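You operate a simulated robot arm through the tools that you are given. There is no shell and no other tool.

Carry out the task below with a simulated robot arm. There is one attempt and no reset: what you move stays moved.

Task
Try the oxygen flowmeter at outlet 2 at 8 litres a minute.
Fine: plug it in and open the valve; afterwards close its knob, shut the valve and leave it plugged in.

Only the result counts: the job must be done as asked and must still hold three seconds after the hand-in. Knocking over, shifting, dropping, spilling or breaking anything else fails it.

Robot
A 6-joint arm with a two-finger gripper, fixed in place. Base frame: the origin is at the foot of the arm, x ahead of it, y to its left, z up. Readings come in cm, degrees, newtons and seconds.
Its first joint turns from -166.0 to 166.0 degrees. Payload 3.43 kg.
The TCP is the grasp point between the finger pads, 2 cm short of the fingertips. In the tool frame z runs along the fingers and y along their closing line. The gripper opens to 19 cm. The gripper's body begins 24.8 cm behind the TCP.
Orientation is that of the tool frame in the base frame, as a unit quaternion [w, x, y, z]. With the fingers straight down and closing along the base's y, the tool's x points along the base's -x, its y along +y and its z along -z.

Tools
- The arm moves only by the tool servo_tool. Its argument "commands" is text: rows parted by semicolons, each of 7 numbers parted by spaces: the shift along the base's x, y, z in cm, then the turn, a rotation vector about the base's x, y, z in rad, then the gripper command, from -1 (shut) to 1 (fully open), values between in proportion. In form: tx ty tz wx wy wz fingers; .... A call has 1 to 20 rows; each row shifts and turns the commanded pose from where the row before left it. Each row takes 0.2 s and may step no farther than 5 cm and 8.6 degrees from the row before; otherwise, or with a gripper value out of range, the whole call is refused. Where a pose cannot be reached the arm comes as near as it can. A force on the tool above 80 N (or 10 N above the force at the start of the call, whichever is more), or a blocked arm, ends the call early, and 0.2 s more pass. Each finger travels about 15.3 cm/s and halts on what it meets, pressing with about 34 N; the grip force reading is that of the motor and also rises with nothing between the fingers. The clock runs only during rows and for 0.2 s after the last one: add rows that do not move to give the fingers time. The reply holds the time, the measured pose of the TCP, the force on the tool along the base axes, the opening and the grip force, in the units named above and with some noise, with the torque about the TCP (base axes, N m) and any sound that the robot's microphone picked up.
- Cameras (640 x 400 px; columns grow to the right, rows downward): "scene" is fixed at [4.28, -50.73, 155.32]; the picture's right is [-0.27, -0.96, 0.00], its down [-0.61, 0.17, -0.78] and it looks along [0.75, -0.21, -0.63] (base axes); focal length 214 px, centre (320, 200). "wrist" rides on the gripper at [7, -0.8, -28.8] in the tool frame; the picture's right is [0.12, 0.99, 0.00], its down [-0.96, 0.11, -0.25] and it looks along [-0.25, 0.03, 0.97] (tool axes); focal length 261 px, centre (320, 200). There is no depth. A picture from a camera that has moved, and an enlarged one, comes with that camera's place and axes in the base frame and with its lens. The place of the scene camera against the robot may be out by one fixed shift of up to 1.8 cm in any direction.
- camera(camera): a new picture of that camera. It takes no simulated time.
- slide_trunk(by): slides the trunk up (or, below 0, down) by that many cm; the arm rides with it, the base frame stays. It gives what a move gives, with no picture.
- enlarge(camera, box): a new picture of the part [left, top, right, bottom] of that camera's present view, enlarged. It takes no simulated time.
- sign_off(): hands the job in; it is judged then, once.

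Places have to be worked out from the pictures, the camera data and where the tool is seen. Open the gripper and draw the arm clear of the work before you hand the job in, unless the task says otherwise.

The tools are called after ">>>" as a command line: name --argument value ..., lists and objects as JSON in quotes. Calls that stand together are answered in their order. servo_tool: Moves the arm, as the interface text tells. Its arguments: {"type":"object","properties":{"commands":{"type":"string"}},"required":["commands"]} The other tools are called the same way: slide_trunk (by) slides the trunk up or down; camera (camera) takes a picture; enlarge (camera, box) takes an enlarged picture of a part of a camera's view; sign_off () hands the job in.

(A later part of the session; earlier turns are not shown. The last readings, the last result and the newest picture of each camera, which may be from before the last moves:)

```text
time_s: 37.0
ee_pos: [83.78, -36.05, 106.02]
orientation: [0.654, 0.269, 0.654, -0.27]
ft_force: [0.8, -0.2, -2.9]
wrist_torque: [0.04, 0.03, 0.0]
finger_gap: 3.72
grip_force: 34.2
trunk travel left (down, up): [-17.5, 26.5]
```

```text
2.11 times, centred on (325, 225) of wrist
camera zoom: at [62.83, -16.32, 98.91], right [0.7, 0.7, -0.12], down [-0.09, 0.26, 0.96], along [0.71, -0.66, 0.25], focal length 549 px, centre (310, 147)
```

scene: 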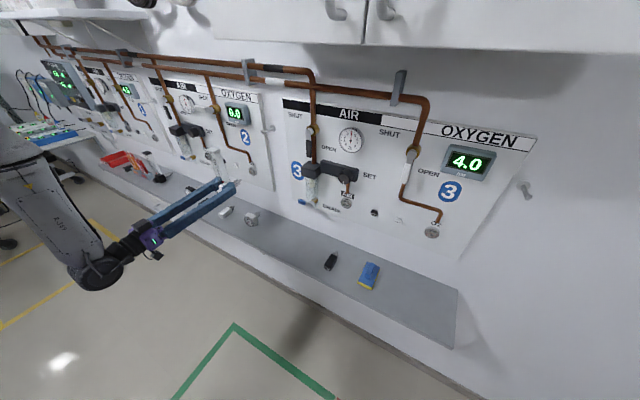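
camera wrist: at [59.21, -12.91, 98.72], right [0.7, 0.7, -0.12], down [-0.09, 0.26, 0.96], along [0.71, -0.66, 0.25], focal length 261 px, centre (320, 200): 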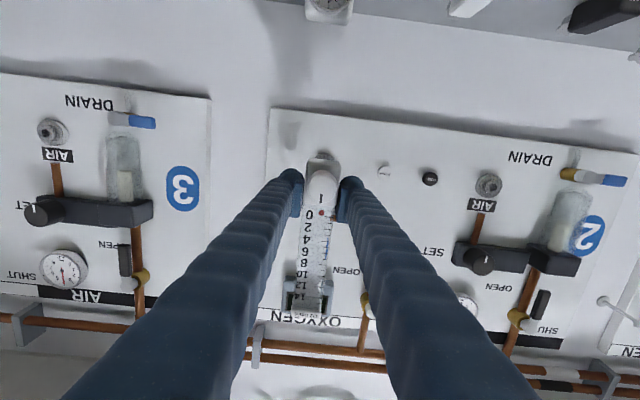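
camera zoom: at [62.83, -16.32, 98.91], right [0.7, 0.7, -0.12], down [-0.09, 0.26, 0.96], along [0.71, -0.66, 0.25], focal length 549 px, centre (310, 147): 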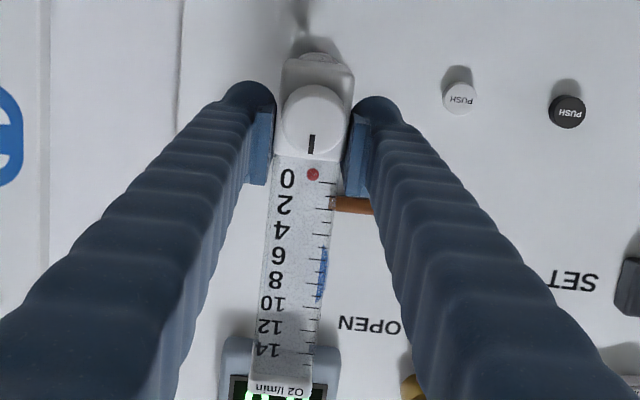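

The nozzle tip lines up with the hole to within about 2 mm and is about 1.1 cm short. I'll trim slightly and advance in small steps, watching the force.

>>> servo_tool --commands "0.05 0.05 0.1 0 0 0 -1; 0.3 -0.3 0 0 0 0 -1; 0.3 -0.3 0 0 0 0 -1; 0.2 -0.2 0 0 0 0 -1; 0 0 0 0 0 0 -1"

>>> enlarge --camera "scene" --box '[236, 160, 276, 192]'

```text
time_s: 38.2
ee_pos: [84.75, -36.81, 105.89]
orientation: [0.654, 0.269, 0.654, -0.269]
ft_force: [0.5, -0.1, -3.5]
wrist_torque: [0.02, 0.01, -0.02]
finger_gap: 3.71
grip_force: 34.3
trunk travel left (down, up): [-17.5, 26.5]
```

```text
12.50 times, centred on (256, 176) of scene
camera zoom: at [4.28, -50.73, 155.32], right [-0.27, -0.96, 0.0], down [-0.61, 0.17, -0.78], along [0.75, -0.21, -0.63], focal length 2681 px, centre (1120, 500)
```

zoom: 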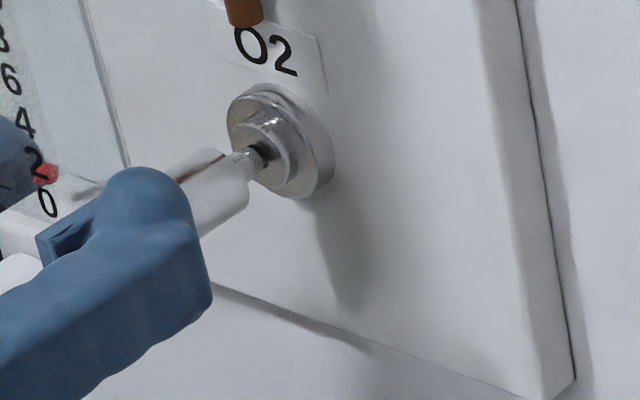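

The nozzle tip is at the mouth of the hole, perhaps a touch low. I'll raise it slightly and keep inserting.

>>> servo_tool --commands "0 0 0.12 0 0 0 -1; 0.25 -0.25 0 0 0 0 -1; 0.25 -0.25 0 0 0 0 -1; 0.25 -0.25 0 0 0 0 -1; 0 0 0 0 0 0 -1"

>>> enlarge --camera "scene" --box '[236, 160, 276, 192]'

```text
time_s: 39.4
ee_pos: [85.41, -37.5, 106.01]
orientation: [0.654, 0.269, 0.654, -0.27]
ft_force: [-1.2, 0.0, -4.5]
wrist_torque: [-0.01, -0.01, -0.03]
finger_gap: 3.73
grip_force: 33.5
trunk travel left (down, up): [-17.5, 26.5]
```

```text
12.50 times, centred on (256, 176) of scene
camera zoom: at [4.28, -50.73, 155.32], right [-0.27, -0.96, 0.0], down [-0.61, 0.17, -0.78], along [0.75, -0.21, -0.63], focal length 2681 px, centre (1120, 500)
```

zoom: 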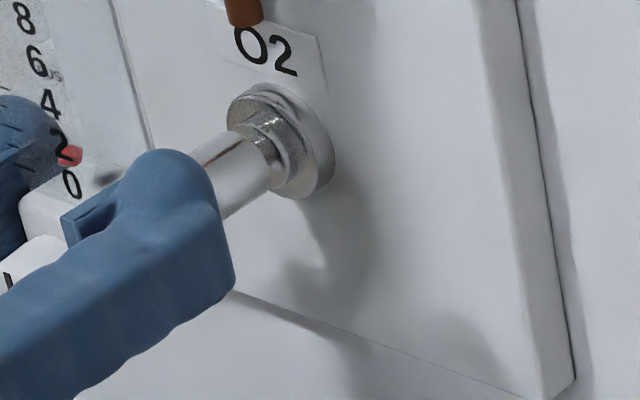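

The nozzle has gone into the socket with no resistance. I'll keep pushing in small steps until it seats.

>>> servo_tool --commands "0.25 -0.25 0 0 0 0 -1; 0.25 -0.25 0 0 0 0 -1; 0.25 -0.25 0 0 0 0 -1; 0.25 -0.25 0 0 0 0 -1; 0 0 0 0 0 0 -1"

>>> enlarge --camera "scene" --box '[226, 150, 276, 192]'

```text
time_s: 40.6
ee_pos: [86.39, -38.21, 105.9]
orientation: [0.654, 0.267, 0.654, -0.271]
ft_force: [-16.8, 26.3, -10.8]
wrist_torque: [0.0, 0.04, 0.1]
finger_gap: 3.76
grip_force: 34.4
trunk travel left (down, up): [-17.5, 26.5]
```

```text
9.52 times, centred on (251, 171) of scene
camera zoom: at [4.28, -50.73, 155.32], right [-0.27, -0.96, 0.0], down [-0.61, 0.17, -0.78], along [0.75, -0.21, -0.63], focal length 2043 px, centre (977, 476)
```

zoom: 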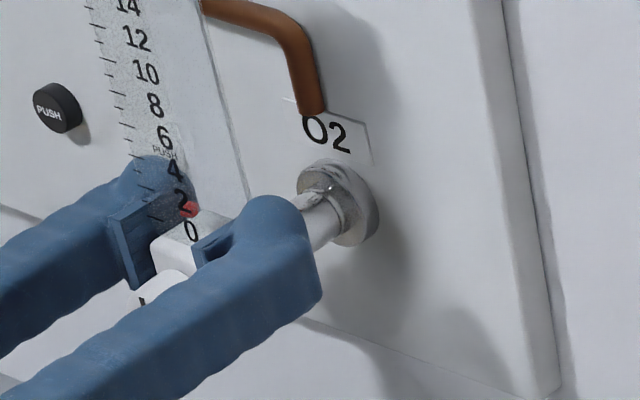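

There is now about 30 N of resistance along the insertion axis, with small side loads. I'll ease those and push further to latch it.

>>> servo_tool --commands "0.07 0.07 -0.1 0 0 0 -1; 0.14 -0.14 0 0 0 0 -1; 0.14 -0.14 0 0 0 0 -1; 0 0 0 0 0 0 -1"

>>> enlarge --camera "scene" --box '[226, 150, 276, 192]'

```text
time_s: 41.6
ee_pos: [86.73, -38.58, 106.03]
orientation: [0.655, 0.268, 0.653, -0.27]
ft_force: [-20.4, 23.4, -7.0]
wrist_torque: [-0.1, -0.03, 0.03]
finger_gap: 3.75
grip_force: 33.9
trunk travel left (down, up): [-17.5, 26.5]
```

```text
9.52 times, centred on (251, 171) of scene
camera zoom: at [4.28, -50.73, 155.32], right [-0.27, -0.96, 0.0], down [-0.61, 0.17, -0.78], along [0.75, -0.21, -0.63], focal length 2043 px, centre (977, 476)
```

zoom: 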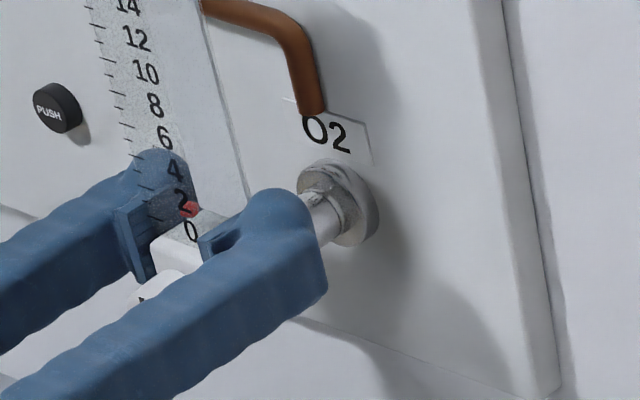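

The force is holding at about 31 N, but the picture shows the fingers slipping forward over the block, which means about 31 N is the grip's friction limit. I'll pull back gently to see whether the flowmeter is already latched.

>>> servo_tool --commands "-0.14 0.14 0 0 0 0 -1; -0.14 0.14 0 0 0 0 -1; -0.14 0.14 0 0 0 0 -1; 0 0 0 0 0 0 -1"

>>> enlarge --camera "scene" --box '[226, 150, 276, 192]'

```text
time_s: 42.6
ee_pos: [86.49, -38.41, 105.94]
orientation: [0.655, 0.268, 0.653, -0.27]
ft_force: [27.5, -15.1, 10.2]
wrist_torque: [-0.08, -0.02, 0.03]
finger_gap: 3.74
grip_force: 34.1
trunk travel left (down, up): [-17.5, 26.5]
```

```text
9.52 times, centred on (251, 171) of scene
camera zoom: at [4.28, -50.73, 155.32], right [-0.27, -0.96, 0.0], down [-0.61, 0.17, -0.78], along [0.75, -0.21, -0.63], focal length 2043 px, centre (977, 476)
```

zoom: 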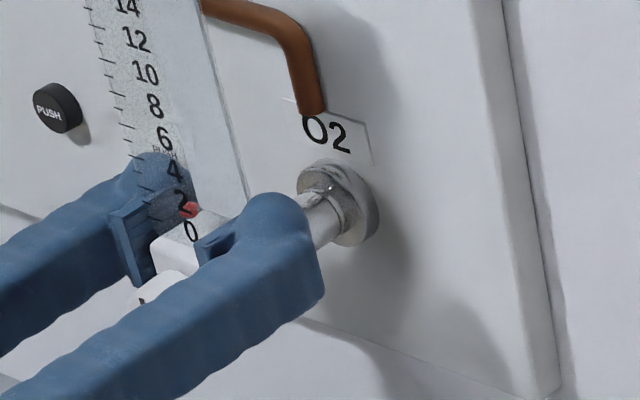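

Pulling with 30 N doesn't move it, so the flowmeter is latched in outlet 2. I'll unload the grip, open the fingers and back away.

>>> servo_tool --commands "0.15 -0.15 0 0 0 0 -1; 0 0 0 0 0 0 -0.8; 0 0 0 0 0 0 -0.5; 0 0 0 0 0 0 -0.2; 0 0 0 0 0 0 -0.2; -1.5 1.5 0 0 0 0 -0.2; -2 2 0 0 0 0 -0.2; -2 2 0 0 0 0 -0.2; -2 2 0 0 0 0 -0.2; 0 0 0 0 0 0 -0.2"

>>> camera --camera "wrist"

>>> camera --camera "scene"

>>> enlarge --camera "scene" --box '[180, 70, 290, 190]'

```text
time_s: 44.8
ee_pos: [78.83, -30.72, 105.84]
orientation: [0.654, 0.27, 0.653, -0.271]
ft_force: [0.1, 0.5, 0.7]
wrist_torque: [0.0, -0.02, -0.03]
finger_gap: 7.61
grip_force: 0.2
trunk travel left (down, up): [-17.5, 26.5]
```

```text
taken
camera wrist: at [57.85, -11.03, 98.76], right [0.7, 0.7, -0.12], down [-0.09, 0.26, 0.96], along [0.71, -0.66, 0.25], focal length 261 px, centre (320, 200)
```

wrist: 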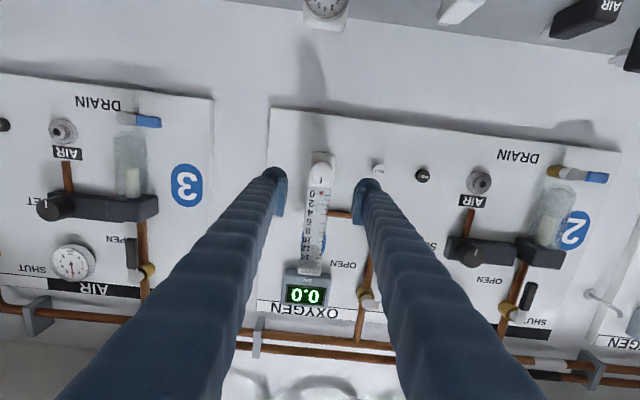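

```text
taken
```

scene: 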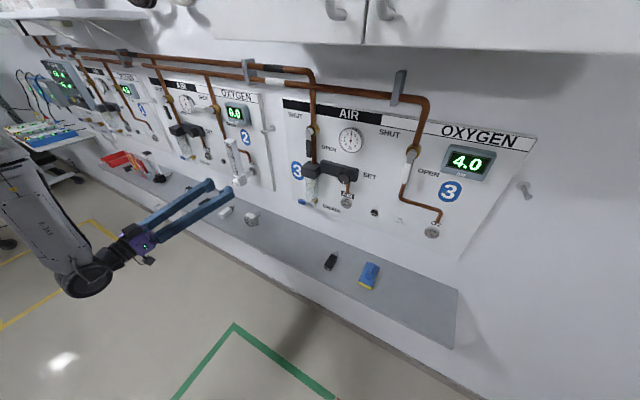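

```text
3.33 times, centred on (235, 130) of scene
camera zoom: at [4.28, -50.73, 155.32], right [-0.27, -0.96, 0.0], down [-0.61, 0.17, -0.78], along [0.75, -0.21, -0.63], focal length 715 px, centre (603, 433)
```

zoom: 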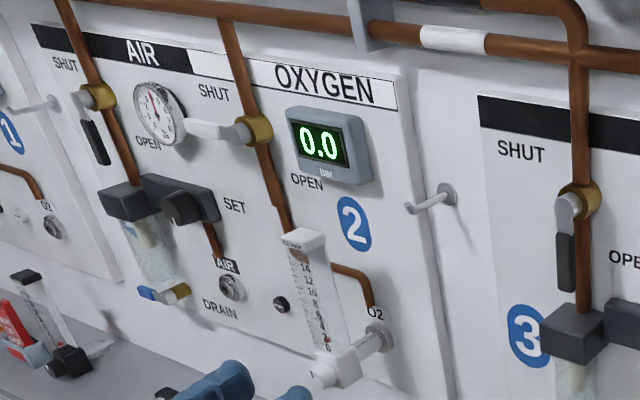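

The flowmeter is plugged in and upright. Valve 2's lever hub is at about d = 95, w = 45, z = 129, with the lever pointing left (SHUT). I'll move up to view the lever from just above it.

>>> servo_tool --commands "1.29 1.54 4.03 0 0 0 -0.2; 1.29 1.54 4.03 0 0 0 -0.2; 1.29 1.54 4.03 0 0 0 -0.2; 1.29 1.54 4.03 0 0 0 -0.2; 1.29 1.54 4.03 0 0 0 -0.2; 1.29 1.54 4.03 0 0 0 -0.2; 1.29 1.54 4.03 0 0 0 -0.2; 1.29 1.54 4.03 0 0 0 -0.2; 0 0 0 0 0 0 -0.2"

>>> camera --camera "wrist"

>>> enlarge --camera "scene" --box '[190, 80, 250, 130]'

>>> enlarge --camera "scene" --box '[210, 130, 270, 190]'

```text
time_s: 46.8
ee_pos: [89.49, -18.64, 138.14]
orientation: [0.654, 0.269, 0.653, -0.271]
ft_force: [0.2, -0.4, 0.1]
wrist_torque: [0.0, 0.0, -0.02]
finger_gap: 7.6
grip_force: 0.0
trunk travel left (down, up): [-17.5, 26.5]
```

```text
taken
camera wrist: at [68.43, 1.13, 131.26], right [0.7, 0.7, -0.12], down [-0.09, 0.26, 0.96], along [0.71, -0.66, 0.25], focal length 261 px, centre (320, 200)
```

wrist: 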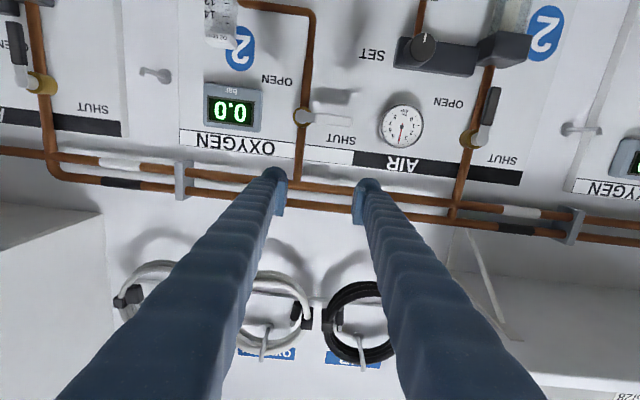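

```text
8.00 times, centred on (220, 105) of scene
camera zoom: at [4.28, -50.73, 155.32], right [-0.27, -0.96, 0.0], down [-0.61, 0.17, -0.78], along [0.75, -0.21, -0.63], focal length 1716 px, centre (1120, 960)
```

zoom: 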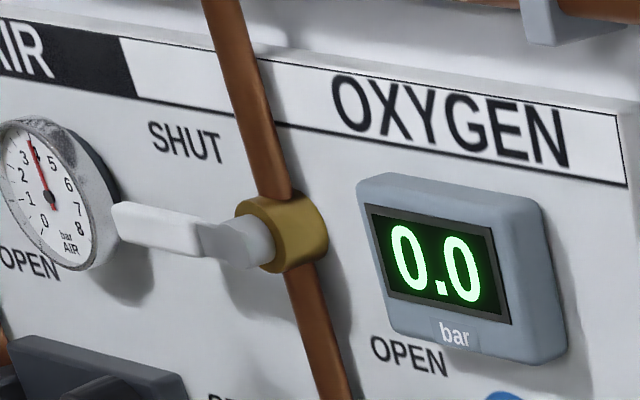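

```text
6.67 times, centred on (240, 160) of scene
camera zoom: at [4.28, -50.73, 155.32], right [-0.27, -0.96, 0.0], down [-0.61, 0.17, -0.78], along [0.75, -0.21, -0.63], focal length 1430 px, centre (853, 467)
```

zoom: 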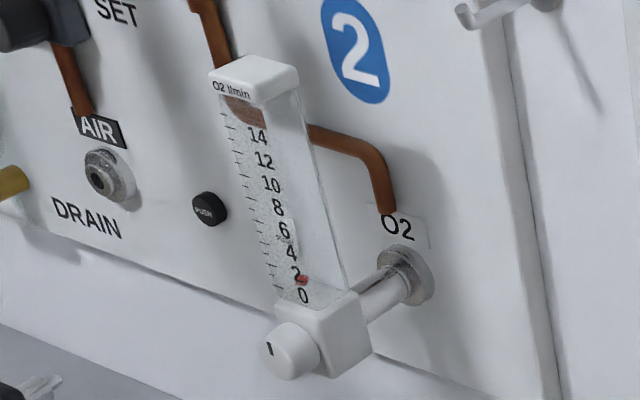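

The plug-in looks good. I'll enlarge the lever in the wrist view.

>>> enlarge --camera "wrist" --box '[270, 70, 430, 190]'

```text
3.33 times, centred on (350, 130) of wrist
camera zoom: at [68.43, 1.13, 131.26], right [0.7, 0.7, -0.12], down [-0.09, 0.26, 0.96], along [0.71, -0.66, 0.25], focal length 869 px, centre (220, 433)
```

zoom: 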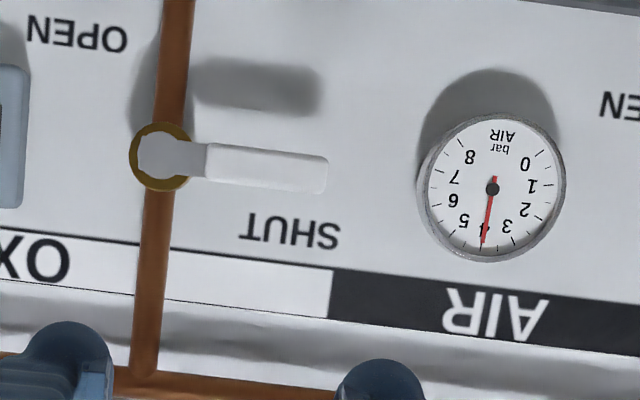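

The lever spans w = 46 (hub) to 54.3 (tip) at z = 129.1 and d ≈ 92.5. I'll close the fingers and bring them in just above the lever's outer end.

>>> servo_tool --commands "1.4 0.3 -2.07 0 0 0 -1; 1.4 0.3 -2.07 0 0 0 -1; 0 0 0 0 0 0 -1; 2.475 -2.475 0 0 0 0 -1; 2.475 -2.475 0 0 0 0 -1; 2.475 -2.475 0 0 0 0 -1; 2 -2 0 0 0 0 -1; 0 0 0 0 0 0 -1"

>>> camera --camera "wrist"

>>> enlarge --camera "scene" --box '[170, 70, 260, 140]'

```text
time_s: 48.6
ee_pos: [101.5, -27.43, 134.1]
orientation: [0.654, 0.269, 0.654, -0.27]
ft_force: [-0.2, -0.2, 0.1]
wrist_torque: [0.02, 0.01, 0.06]
finger_gap: 0.0
grip_force: 33.7
trunk travel left (down, up): [-17.5, 26.5]
```

```text
taken
camera wrist: at [80.52, -7.75, 127.09], right [0.7, 0.7, -0.12], down [-0.09, 0.26, 0.96], along [0.71, -0.66, 0.25], focal length 261 px, centre (320, 200)
```

wrist: 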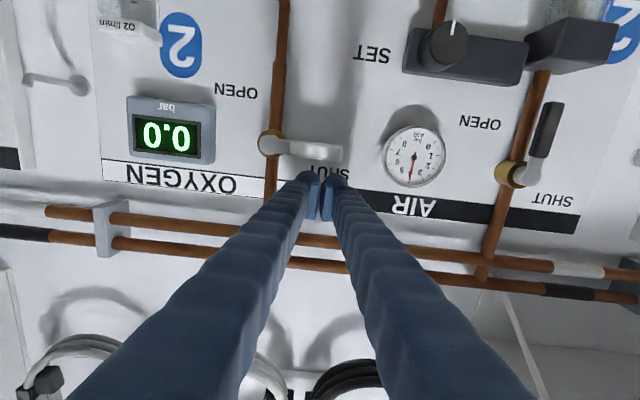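

```text
5.71 times, centred on (215, 105) of scene
camera zoom: at [4.28, -50.73, 155.32], right [-0.27, -0.96, 0.0], down [-0.61, 0.17, -0.78], along [0.75, -0.21, -0.63], focal length 1226 px, centre (920, 743)
```

zoom: 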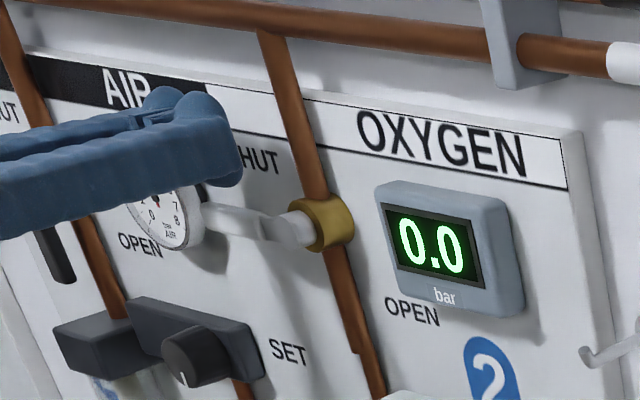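

I'll go 1.5 cm deeper and start pressing the lever down, then check.

>>> servo_tool --commands "1.06 -1.06 0 0 0 0 -1; 0.07 0.07 -1.9 0 0 0 -1; 0.47 0.47 -1.46 0 0 0 -1; 0.19 0.19 -1.2 0 0 0 -1; 0 0 0 0 0 0 -1"

>>> enlarge --camera "scene" --box '[170, 70, 260, 140]'

>>> camera --camera "wrist"

```text
time_s: 49.8
ee_pos: [103.35, -27.82, 129.41]
orientation: [0.654, 0.269, 0.654, -0.27]
ft_force: [-0.6, 0.2, 1.2]
wrist_torque: [0.01, 0.03, 0.01]
finger_gap: 0.0
grip_force: 33.6
trunk travel left (down, up): [-17.5, 26.5]
```

```text
5.71 times, centred on (215, 105) of scene
camera zoom: at [4.28, -50.73, 155.32], right [-0.27, -0.96, 0.0], down [-0.61, 0.17, -0.78], along [0.75, -0.21, -0.63], focal length 1226 px, centre (920, 743)
```

zoom: 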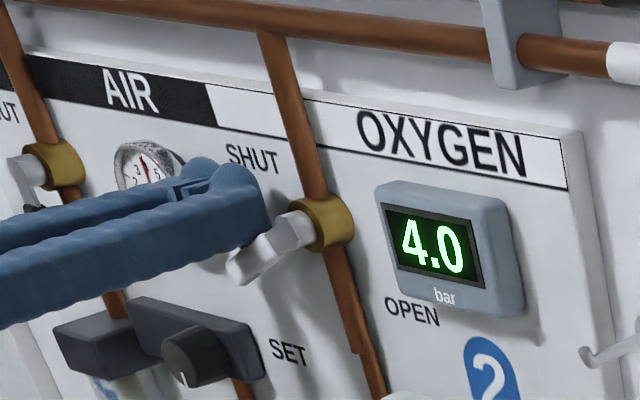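

```text
taken
camera wrist: at [82.43, -7.96, 122.41], right [0.7, 0.7, -0.12], down [-0.09, 0.26, 0.96], along [0.71, -0.66, 0.25], focal length 261 px, centre (320, 200)
```

wrist: 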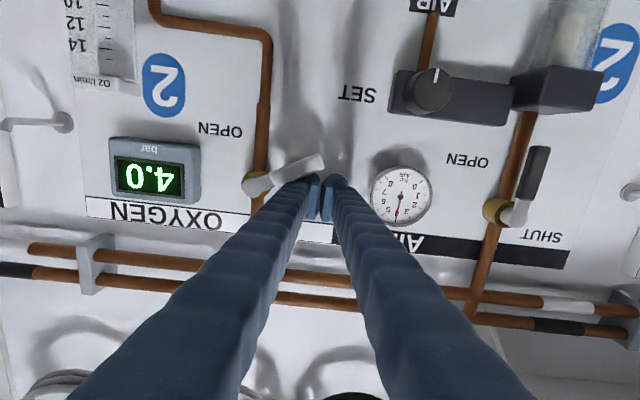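

The lever turns easily and the display already reads 4.0 bar. I'll continue the sweep to fully open.

>>> servo_tool --commands "0 0 -0.5 0 0 0 -1; -0.2 -0.2 -1.92 0 0 0 -1; -0.65 -0.65 -1.87 0 0 0 -1; -1.1 -1.1 -1.57 0 0 0 -1; -1.46 -1.46 -1.02 0 0 0 -1; 0 0 0 0 0 0 -1"

>>> enlarge --camera "scene" --box '[170, 70, 260, 140]'

>>> camera --camera "wrist"

```text
time_s: 51.2
ee_pos: [100.88, -30.03, 122.84]
orientation: [0.658, 0.261, 0.654, -0.268]
ft_force: [54.9, 40.6, 26.7]
wrist_torque: [-1.06, 1.76, -0.51]
finger_gap: 0.0
grip_force: 33.4
trunk travel left (down, up): [-17.5, 26.5]
```

```text
5.71 times, centred on (215, 105) of scene
camera zoom: at [4.28, -50.73, 155.32], right [-0.27, -0.96, 0.0], down [-0.61, 0.17, -0.78], along [0.75, -0.21, -0.63], focal length 1226 px, centre (920, 743)
```

zoom: 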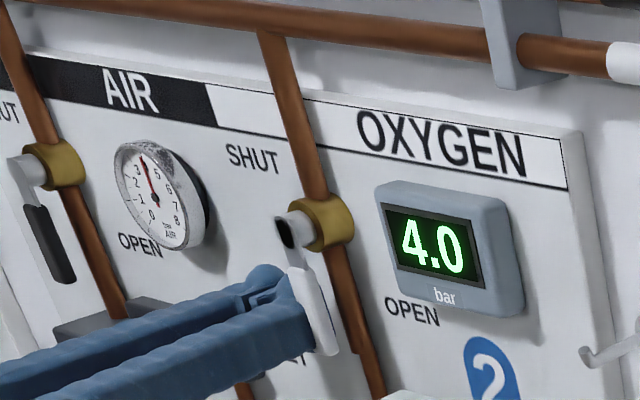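

```text
taken
camera wrist: at [79.53, -10.76, 115.62], right [0.69, 0.71, -0.13], down [-0.1, 0.27, 0.96], along [0.72, -0.65, 0.25], focal length 261 px, centre (320, 200)
```

wrist: 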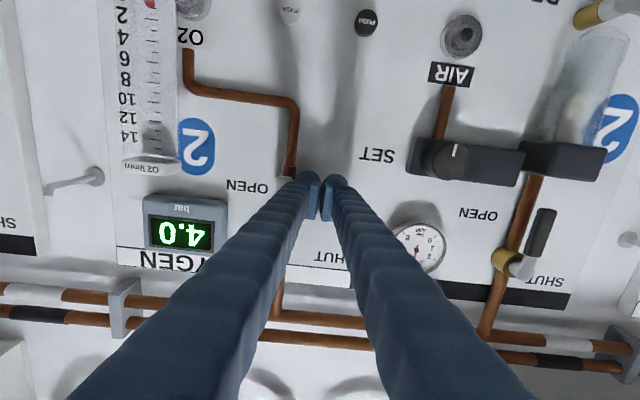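

The lever is fully down against its stop with about 70 N on it. I'll relieve that and retreat.

>>> servo_tool --commands "0.7 0.7 0 0 0 0 -1; 0.7 0.7 0 0 0 0 -1; -2 2 0 0 0 0 -1; -2.5 2.5 0 0 0 0 -1; -2.5 2.5 0 0 0 0 -1; -2.5 2.5 0 0 0 0 -1; 0 0 0 0 0 0 -1"

>>> camera --camera "wrist"

>>> enlarge --camera "scene" --box '[190, 70, 280, 190]'

```text
time_s: 52.8
ee_pos: [91.69, -20.21, 122.47]
orientation: [0.654, 0.268, 0.653, -0.27]
ft_force: [0.8, -0.3, -0.3]
wrist_torque: [-0.01, 0.0, -0.08]
finger_gap: 0.01
grip_force: 33.7
trunk travel left (down, up): [-17.5, 26.5]
```

```text
taken
camera wrist: at [70.76, -0.41, 115.45], right [0.7, 0.7, -0.12], down [-0.09, 0.26, 0.96], along [0.71, -0.66, 0.25], focal length 261 px, centre (320, 200)
```

wrist: 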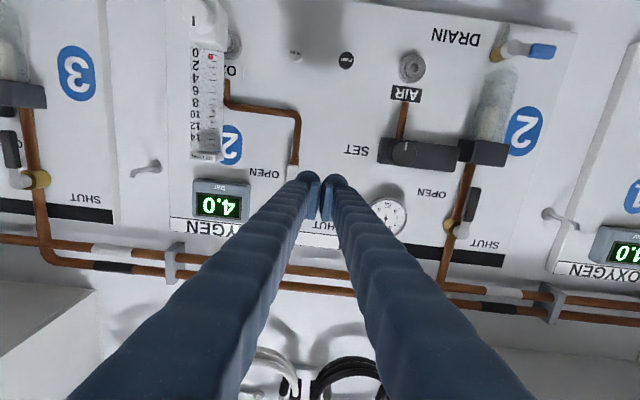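

```text
3.33 times, centred on (235, 130) of scene
camera zoom: at [4.28, -50.73, 155.32], right [-0.27, -0.96, 0.0], down [-0.61, 0.17, -0.78], along [0.75, -0.21, -0.63], focal length 715 px, centre (603, 433)
```

zoom: 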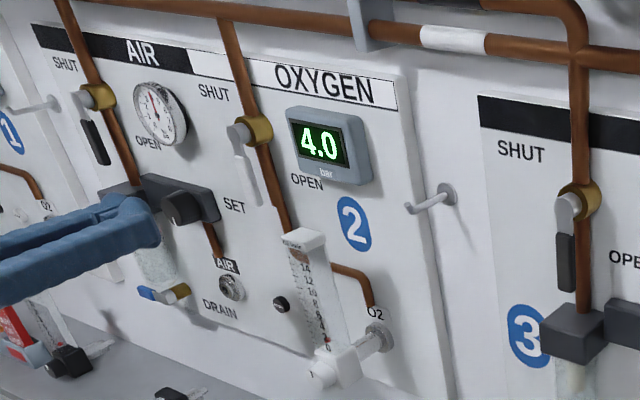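

Valve 2 is open at 4.0 bar and the ball is still at 0. I'll move in front of the flowmeter knob with the fingers partly open and refine its position.

>>> servo_tool --commands "-2.6 -1.37 -3.05 0 0 0 -0.3; -2.6 -1.37 -3.05 0 0 0 -0.3; -2.6 -1.37 -3.05 0 0 0 -0.3; -2.6 -1.37 -3.05 0 0 0 -0.3; -2.6 -1.37 -3.05 0 0 0 -0.3; -2.5 -1.35 -3.05 0 0 0 -0.3; 0 0 0 0 0 0 -0.3; 0 0 0 0 0 0 -0.3"

>>> camera --camera "wrist"

>>> enlarge --camera "wrist" --box '[280, 130, 370, 290]'

```text
time_s: 54.6
ee_pos: [76.44, -28.75, 104.55]
orientation: [0.654, 0.269, 0.653, -0.27]
ft_force: [0.0, 0.2, 0.7]
wrist_torque: [0.0, 0.02, 0.01]
finger_gap: 6.65
grip_force: 0.0
trunk travel left (down, up): [-17.5, 26.5]
```

```text
taken
camera wrist: at [55.54, -8.9, 97.52], right [0.7, 0.7, -0.12], down [-0.09, 0.26, 0.96], along [0.71, -0.66, 0.25], focal length 261 px, centre (320, 200)
```

wrist: 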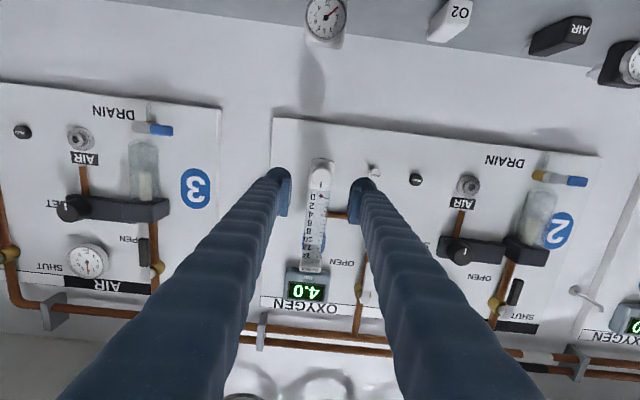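

```text
2.50 times, centred on (325, 210) of wrist
camera zoom: at [55.54, -8.9, 97.52], right [0.7, 0.7, -0.12], down [-0.09, 0.26, 0.96], along [0.71, -0.66, 0.25], focal length 652 px, centre (308, 175)
```

zoom: 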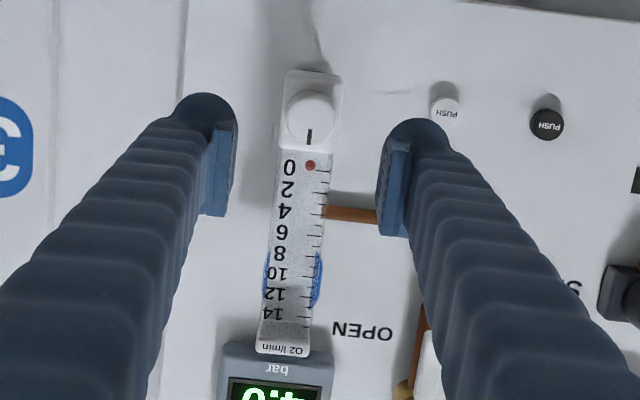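

The knob axis is at w = 33.95, z = 103.95. I'll centre on it and advance so the fingertips straddle the knob without reaching the block.

>>> servo_tool --commands "0.15 0.15 -0.6 0 0 0 -0.3; 2 -2 0 0 0 0 -0.3; 2 -2 0 0 0 0 -0.3; 1.7 -1.7 0 0 0 0 -0.3; 1 -1 0 0 0 0 -0.3; 0 0 0 0 0 0 -0.3"

>>> enlarge --camera "scene" --box '[205, 130, 265, 200]'

>>> enlarge --camera "wrist" --box '[250, 130, 390, 290]'

```text
time_s: 56.0
ee_pos: [83.39, -35.2, 103.77]
orientation: [0.654, 0.269, 0.654, -0.27]
ft_force: [0.0, 0.1, 0.4]
wrist_torque: [0.04, 0.01, 0.0]
finger_gap: 6.66
grip_force: 0.1
trunk travel left (down, up): [-17.5, 26.5]
```

```text
5.71 times, centred on (235, 165) of scene
camera zoom: at [4.28, -50.73, 155.32], right [-0.27, -0.96, 0.0], down [-0.61, 0.17, -0.78], along [0.75, -0.21, -0.63], focal length 1226 px, centre (806, 400)
```

zoom: 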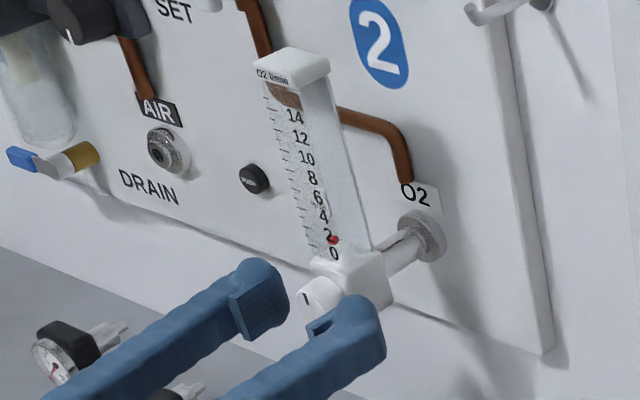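

```text
2.50 times, centred on (320, 210) of wrist
camera zoom: at [62.32, -15.34, 96.69], right [0.7, 0.7, -0.12], down [-0.09, 0.26, 0.96], along [0.71, -0.66, 0.25], focal length 652 px, centre (320, 175)
```

zoom: 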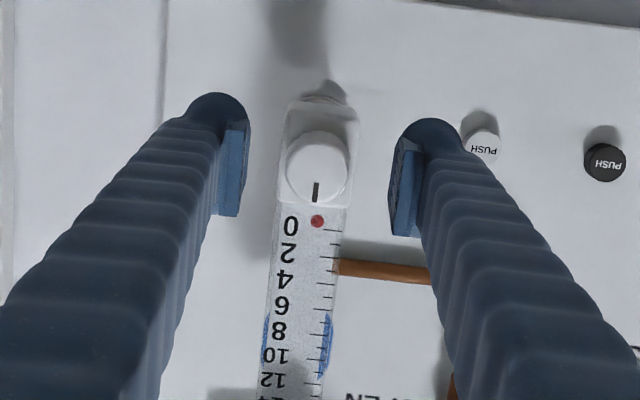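

Well centred. I'll trim, close on the knob and check the grip.

>>> servo_tool --commands "0.2 -0.35 0.2 0 0 0 -0.3; 0 0 0 0 0 0 -0.5; 0 0 0 0 0 0 -0.8; 0 0 0 0 0 0 -1; 0 0 0 0 0 0 -1"

>>> enlarge --camera "wrist" --box '[250, 130, 390, 290]'

>>> enlarge --camera "scene" --box '[205, 130, 265, 200]'

```text
time_s: 57.2
ee_pos: [83.45, -35.51, 104.01]
orientation: [0.654, 0.268, 0.653, -0.271]
ft_force: [6.8, 4.6, 0.3]
wrist_torque: [0.07, 0.04, 0.11]
finger_gap: 2.95
grip_force: 34.3
trunk travel left (down, up): [-17.5, 26.5]
```

```text
2.50 times, centred on (320, 210) of wrist
camera zoom: at [62.52, -15.67, 96.92], right [0.7, 0.7, -0.12], down [-0.09, 0.26, 0.96], along [0.71, -0.66, 0.25], focal length 652 px, centre (320, 175)
```

zoom: 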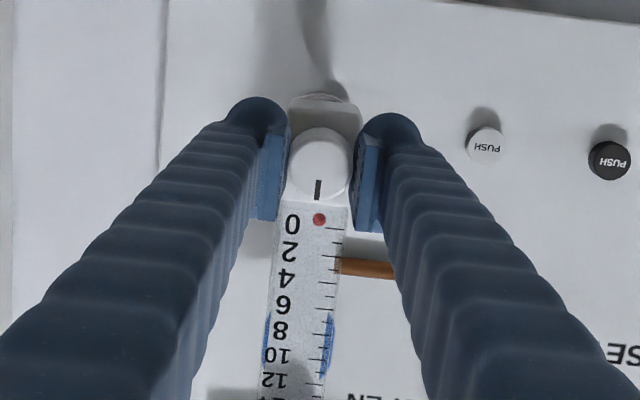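

```text
5.71 times, centred on (235, 165) of scene
camera zoom: at [4.28, -50.73, 155.32], right [-0.27, -0.96, 0.0], down [-0.61, 0.17, -0.78], along [0.75, -0.21, -0.63], focal length 1226 px, centre (806, 400)
```

zoom: 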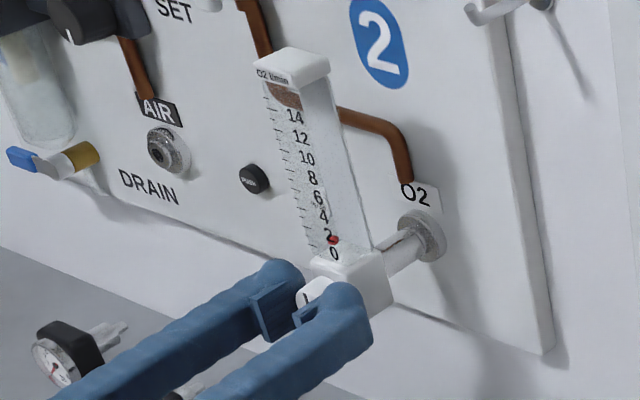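

The knob is gripped (2.95 cm). I'll turn it about 17° counter-clockwise and look at the ball.

>>> servo_tool --commands "0.07 0.07 0 -0.0707 0.0707 0 -1; 0 0 0 -0.0707 0.0707 0 -1; 0 0 0 -0.0707 0.0707 0 -1; 0 0 0 0 0 0 -1"

>>> enlarge --camera "wrist" --box '[250, 130, 390, 290]'

```text
time_s: 58.2
ee_pos: [83.54, -35.27, 103.85]
orientation: [0.606, 0.168, 0.687, -0.364]
ft_force: [5.9, -4.4, 3.7]
wrist_torque: [0.25, -0.29, -0.02]
finger_gap: 2.91
grip_force: 34.6
trunk travel left (down, up): [-17.5, 26.5]
```

```text
2.50 times, centred on (320, 210) of wrist
camera zoom: at [61.01, -17.04, 97.42], right [0.64, 0.65, -0.41], down [0.1, 0.46, 0.88], along [0.76, -0.61, 0.23], focal length 652 px, centre (320, 175)
```

zoom: 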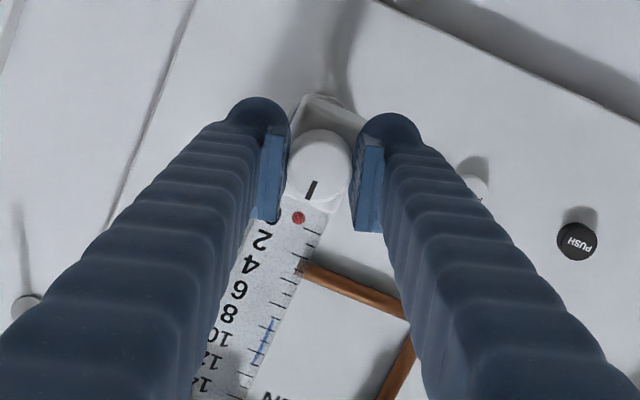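

The mark still points at the tube, so the fingers slipped and the knob seems to be against a stop in that direction. I'll rotate the other way.

>>> servo_tool --commands "0 0 0 0.0707 -0.0707 0 -1; 0 0 0 0.0707 -0.0707 0 -1; 0 0 0 0.0707 -0.0707 0 -1; 0 0 0 0 0 0 -1"

>>> enlarge --camera "wrist" --box '[250, 130, 390, 290]'

```text
time_s: 59.2
ee_pos: [83.39, -35.26, 103.77]
orientation: [0.654, 0.269, 0.653, -0.271]
ft_force: [4.5, -7.6, 2.4]
wrist_torque: [0.01, 0.0, -0.03]
finger_gap: 2.92
grip_force: 34.4
trunk travel left (down, up): [-17.5, 26.5]
```

```text
2.50 times, centred on (320, 210) of wrist
camera zoom: at [62.48, -15.55, 96.83], right [0.7, 0.7, -0.12], down [-0.09, 0.26, 0.96], along [0.71, -0.66, 0.25], focal length 652 px, centre (320, 175)
```

zoom: 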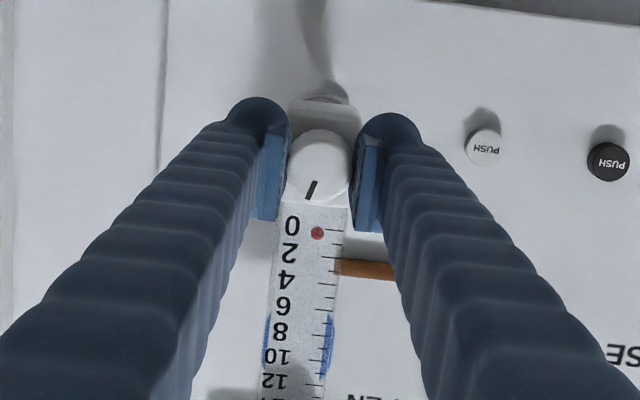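

Turning this way opens it: the mark moved and the ball rose to just under 1. I'll continue in this direction.

>>> servo_tool --commands "0 0 0 0.0707 -0.0707 0 -1; 0 0 0 0.0707 -0.0707 0 -1; 0 0 0 0.0707 -0.0707 0 -1; 0 0 0 0.0707 -0.0707 0 -1; 0 0 0 0.0707 -0.0707 0 -1; 0 0 0 0.0707 -0.0707 0 -1; 0 0 0 0.0707 -0.0707 0 -1; 0 0 0 0 0 0 -1"

>>> enlarge --camera "wrist" --box '[240, 110, 420, 310]'

```text
time_s: 61.0
ee_pos: [83.52, -35.23, 103.97]
orientation: [0.708, 0.477, 0.521, -0.03]
ft_force: [-0.1, 2.4, 3.6]
wrist_torque: [0.01, 0.04, 0.11]
finger_gap: 2.93
grip_force: 33.9
trunk travel left (down, up): [-17.5, 26.5]
```

```text
2.00 times, centred on (330, 210) of wrist
camera zoom: at [65.92, -12.11, 97.88], right [0.59, 0.59, 0.55], down [-0.55, -0.2, 0.81], along [0.59, -0.78, 0.21], focal length 521 px, centre (300, 180)
```

zoom: 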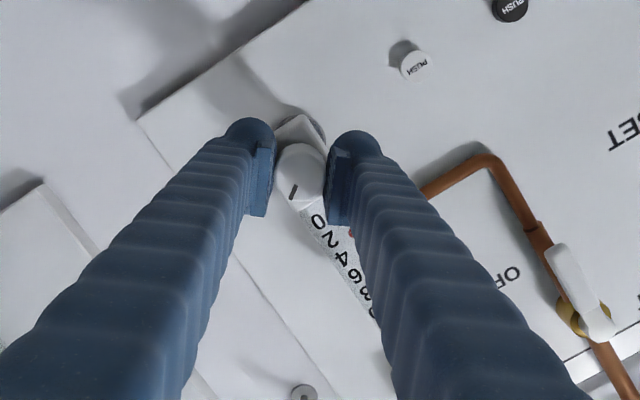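

The finger hides the ball here, so I'll read it from the scene camera.

>>> enlarge --camera "scene" --box '[220, 130, 260, 180]'

>>> enlarge --camera "wrist" --box '[280, 140, 400, 290]'

```text
8.00 times, centred on (240, 155) of scene
camera zoom: at [4.28, -50.73, 155.32], right [-0.27, -0.96, 0.0], down [-0.61, 0.17, -0.78], along [0.75, -0.21, -0.63], focal length 1716 px, centre (960, 560)
```

zoom: 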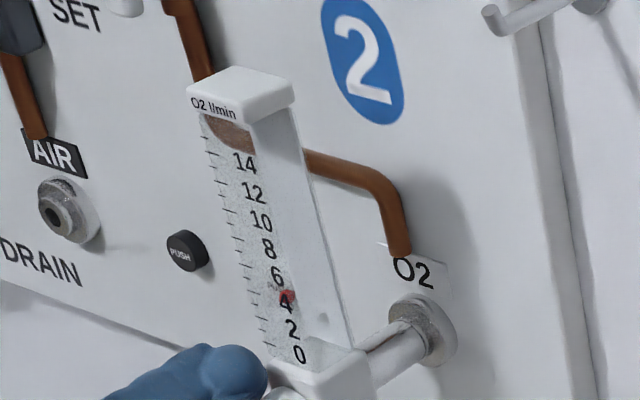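

```text
2.67 times, centred on (340, 215) of wrist
camera zoom: at [65.92, -12.11, 97.88], right [0.59, 0.59, 0.55], down [-0.55, -0.2, 0.81], along [0.59, -0.78, 0.21], focal length 695 px, centre (267, 160)
```

zoom: 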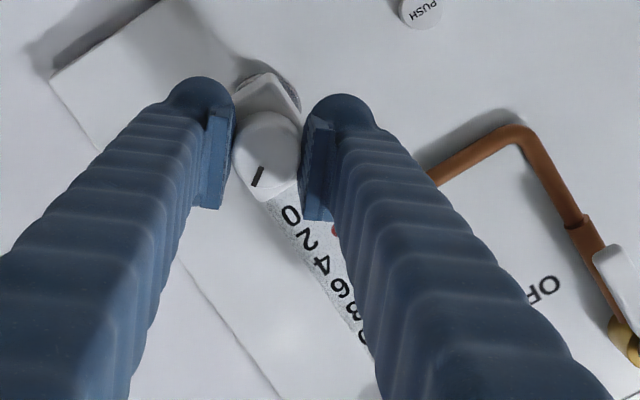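

The scene view reads about 3.2 L/min after correcting for parallax, at about 57° of turn. That suggests about 18° per litre, so I'll turn another 40°.

>>> servo_tool --commands "0 0 0 0.0707 -0.0707 0 -1; 0 0 0 0.0707 -0.0707 0 -1; 0 0 0 0.0707 -0.0707 0 -1; 0 0 0 0.0707 -0.0707 0 -1; 0 0 0 0.0707 -0.0707 0 -1; 0 0 0 0.0707 -0.0707 0 -1; 0 0 0 0.0707 -0.0707 0 -1; 0 0 0 0 0 0 -1"

>>> enlarge --camera "scene" --box '[220, 130, 260, 180]'

>>> camera --camera "wrist"

```text
time_s: 62.8
ee_pos: [83.52, -35.15, 103.95]
orientation: [0.676, 0.626, 0.324, 0.214]
ft_force: [12.3, 4.7, 13.3]
wrist_torque: [-0.09, -0.05, 0.11]
finger_gap: 2.9
grip_force: 34.0
trunk travel left (down, up): [-17.5, 26.5]
```

```text
8.00 times, centred on (240, 155) of scene
camera zoom: at [4.28, -50.73, 155.32], right [-0.27, -0.96, 0.0], down [-0.61, 0.17, -0.78], along [0.75, -0.21, -0.63], focal length 1716 px, centre (960, 560)
```

zoom: 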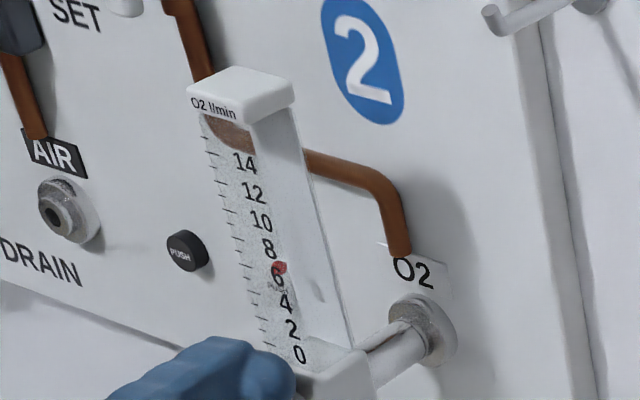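

```text
taken
camera wrist: at [68.04, -9.97, 101.84], right [0.2, 0.21, 0.96], down [-0.83, -0.48, 0.28], along [0.52, -0.85, 0.08], focal length 261 px, centre (320, 200)
```

wrist: 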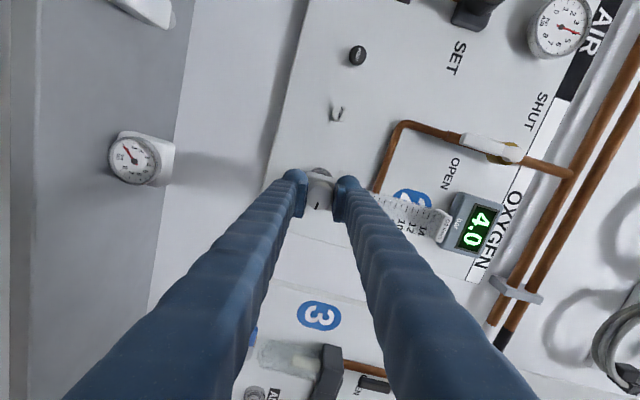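

The reading is now about 5.4 at about 97°. I'll turn about 44° more, trimming out the small side load.

>>> servo_tool --commands "0.07 0.07 0.1 0.0707 -0.0707 0 -1; 0 0 0 0.0707 -0.0707 0 -1; 0 0 0 0.0707 -0.0707 0 -1; 0 0 0 0.0707 -0.0707 0 -1; 0 0 0 0.0707 -0.0707 0 -1; 0 0 0 0.0707 -0.0707 0 -1; 0 0 0 0.0707 -0.0707 0 -1; 0 0 0 0.05 -0.05 0 -1; 0 0 0 0 0 0 -1"

>>> enlarge --camera "scene" --box '[220, 130, 260, 180]'

>>> camera --camera "wrist"

```text
time_s: 64.8
ee_pos: [83.54, -35.17, 104.16]
orientation: [0.545, 0.704, 0.064, 0.451]
ft_force: [6.9, -1.2, 16.0]
wrist_torque: [-0.05, -0.09, 0.03]
finger_gap: 2.91
grip_force: 34.1
trunk travel left (down, up): [-17.5, 26.5]
```

```text
8.00 times, centred on (240, 155) of scene
camera zoom: at [4.28, -50.73, 155.32], right [-0.27, -0.96, 0.0], down [-0.61, 0.17, -0.78], along [0.75, -0.21, -0.63], focal length 1716 px, centre (960, 560)
```

zoom: 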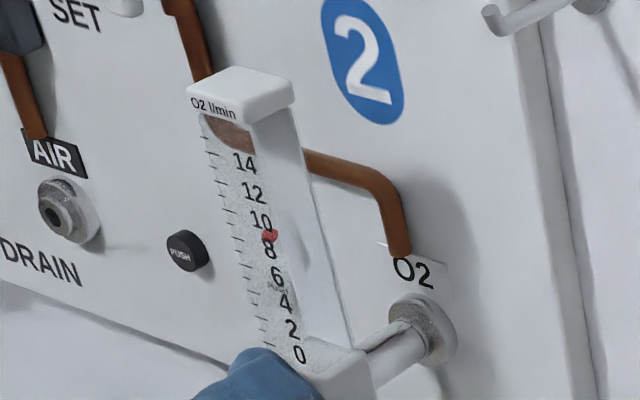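

```text
taken
camera wrist: at [67.74, -10.27, 107.32], right [-0.33, -0.32, 0.89], down [-0.78, -0.43, -0.45], along [0.53, -0.84, -0.11], focal length 261 px, centre (320, 200)
```

wrist: 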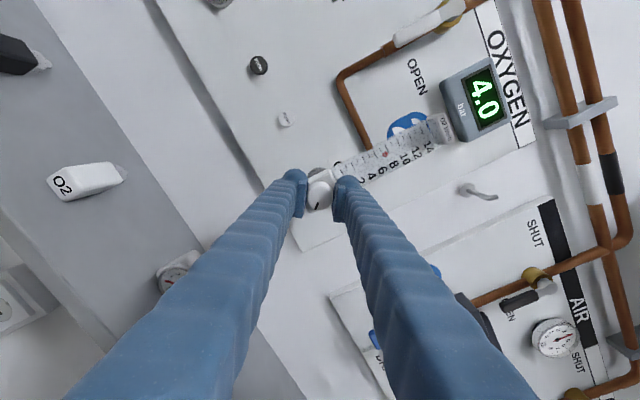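

The wrist camera can see the tube now. I'll enlarge it to read the scale.

>>> enlarge --camera "wrist" --box '[330, 110, 460, 200]'

```text
4.44 times, centred on (395, 155) of wrist
camera zoom: at [67.74, -10.27, 107.32], right [-0.33, -0.32, 0.89], down [-0.78, -0.43, -0.45], along [0.53, -0.84, -0.11], focal length 1158 px, centre (-13, 400)
```

zoom: 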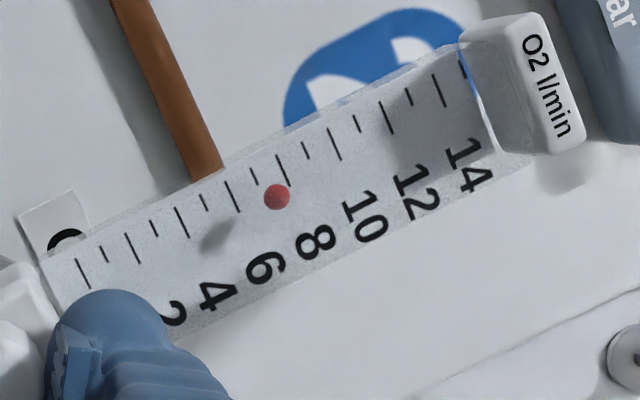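

The ball reads about 7.5, or about 7.8 after correcting for depth parallax. I'll nudge it slightly further.

>>> servo_tool --commands "0 0 0 0.0566 -0.0566 0 -1; 0 0 0 0 0 0 -1; 0 0 0 0 0 0 -1; 0 0 0 0 0 0 -1"

>>> enlarge --camera "wrist" --box '[330, 110, 460, 200]'

>>> enlarge --camera "scene" --box '[220, 130, 260, 180]'

```text
time_s: 65.8
ee_pos: [83.41, -35.29, 104.03]
orientation: [0.527, 0.706, 0.037, 0.472]
ft_force: [1.9, -0.1, 17.4]
wrist_torque: [-0.11, -0.06, 0.01]
finger_gap: 2.93
grip_force: 34.2
trunk travel left (down, up): [-17.5, 26.5]
```

```text
4.44 times, centred on (395, 155) of wrist
camera zoom: at [67.54, -10.47, 107.82], right [-0.38, -0.37, 0.85], down [-0.76, -0.4, -0.51], along [0.53, -0.84, -0.13], focal length 1158 px, centre (-13, 400)
```

zoom: 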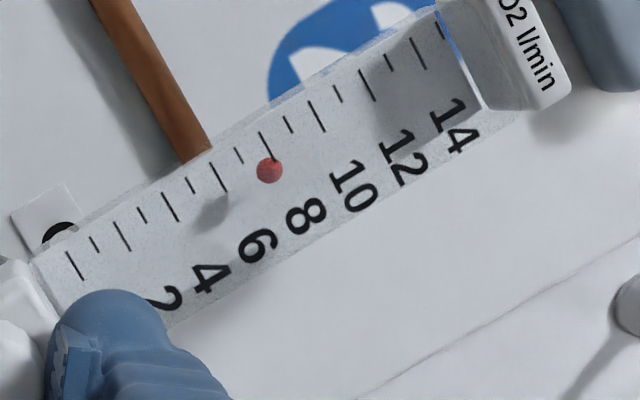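

```text
8.00 times, centred on (240, 155) of scene
camera zoom: at [4.28, -50.73, 155.32], right [-0.27, -0.96, 0.0], down [-0.61, 0.17, -0.78], along [0.75, -0.21, -0.63], focal length 1716 px, centre (960, 560)
```

zoom: 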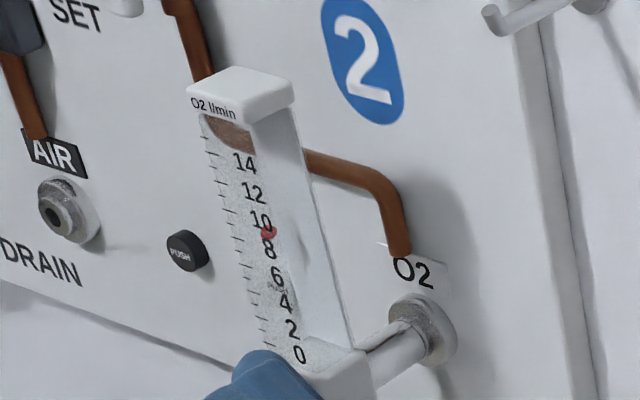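

The corrected reading is now about 8.0 to 8.1 L/min in both views. I'll hold it there for a few seconds and confirm.

>>> servo_tool --commands "0 0 0 0 0 0 -1; 0 0 0 0 0 0 -1; 0 0 0 0 0 0 -1; 0 0 0 0 0 0 -1; 0 0 0 0 0 0 -1; 0 0 0 0 0 0 -1; 0 0 0 0 0 0 -1; 0 0 0 0 0 0 -1; 0 0 0 0 0 0 -1; 0 0 0 0 0 0 -1; 0 0 0 0 0 0 -1; 0 0 0 0 0 0 -1; 0 0 0 0 0 0 -1; 0 0 0 0 0 0 -1; 0 0 0 0 0 0 -1; 0 0 0 0 0 0 -1; 0 0 0 0 0 0 -1; 0 0 0 0 0 0 -1; 0 0 0 0 0 0 -1; 0 0 0 0 0 0 -1"

>>> enlarge --camera "wrist" --box '[340, 120, 430, 185]'

```text
time_s: 70.0
ee_pos: [83.57, -35.34, 104.22]
orientation: [0.527, 0.706, 0.038, 0.472]
ft_force: [-5.2, 1.4, 11.6]
wrist_torque: [-0.07, -0.08, -0.02]
finger_gap: 2.89
grip_force: 33.4
trunk travel left (down, up): [-17.5, 26.5]
```

```text
6.15 times, centred on (385, 152) of wrist
camera zoom: at [67.52, -10.47, 107.82], right [-0.38, -0.37, 0.85], down [-0.76, -0.4, -0.51], along [0.53, -0.84, -0.13], focal length 1604 px, centre (-80, 492)
```

zoom: 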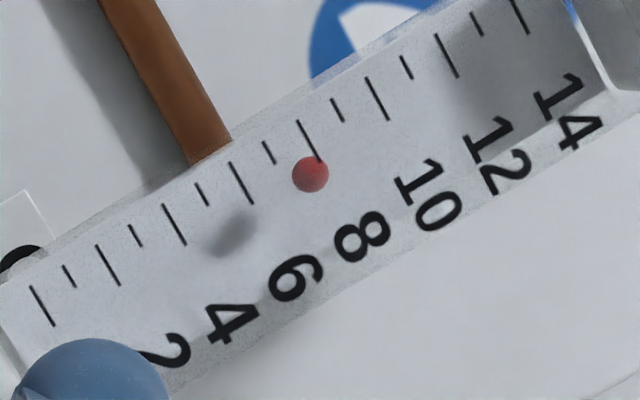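

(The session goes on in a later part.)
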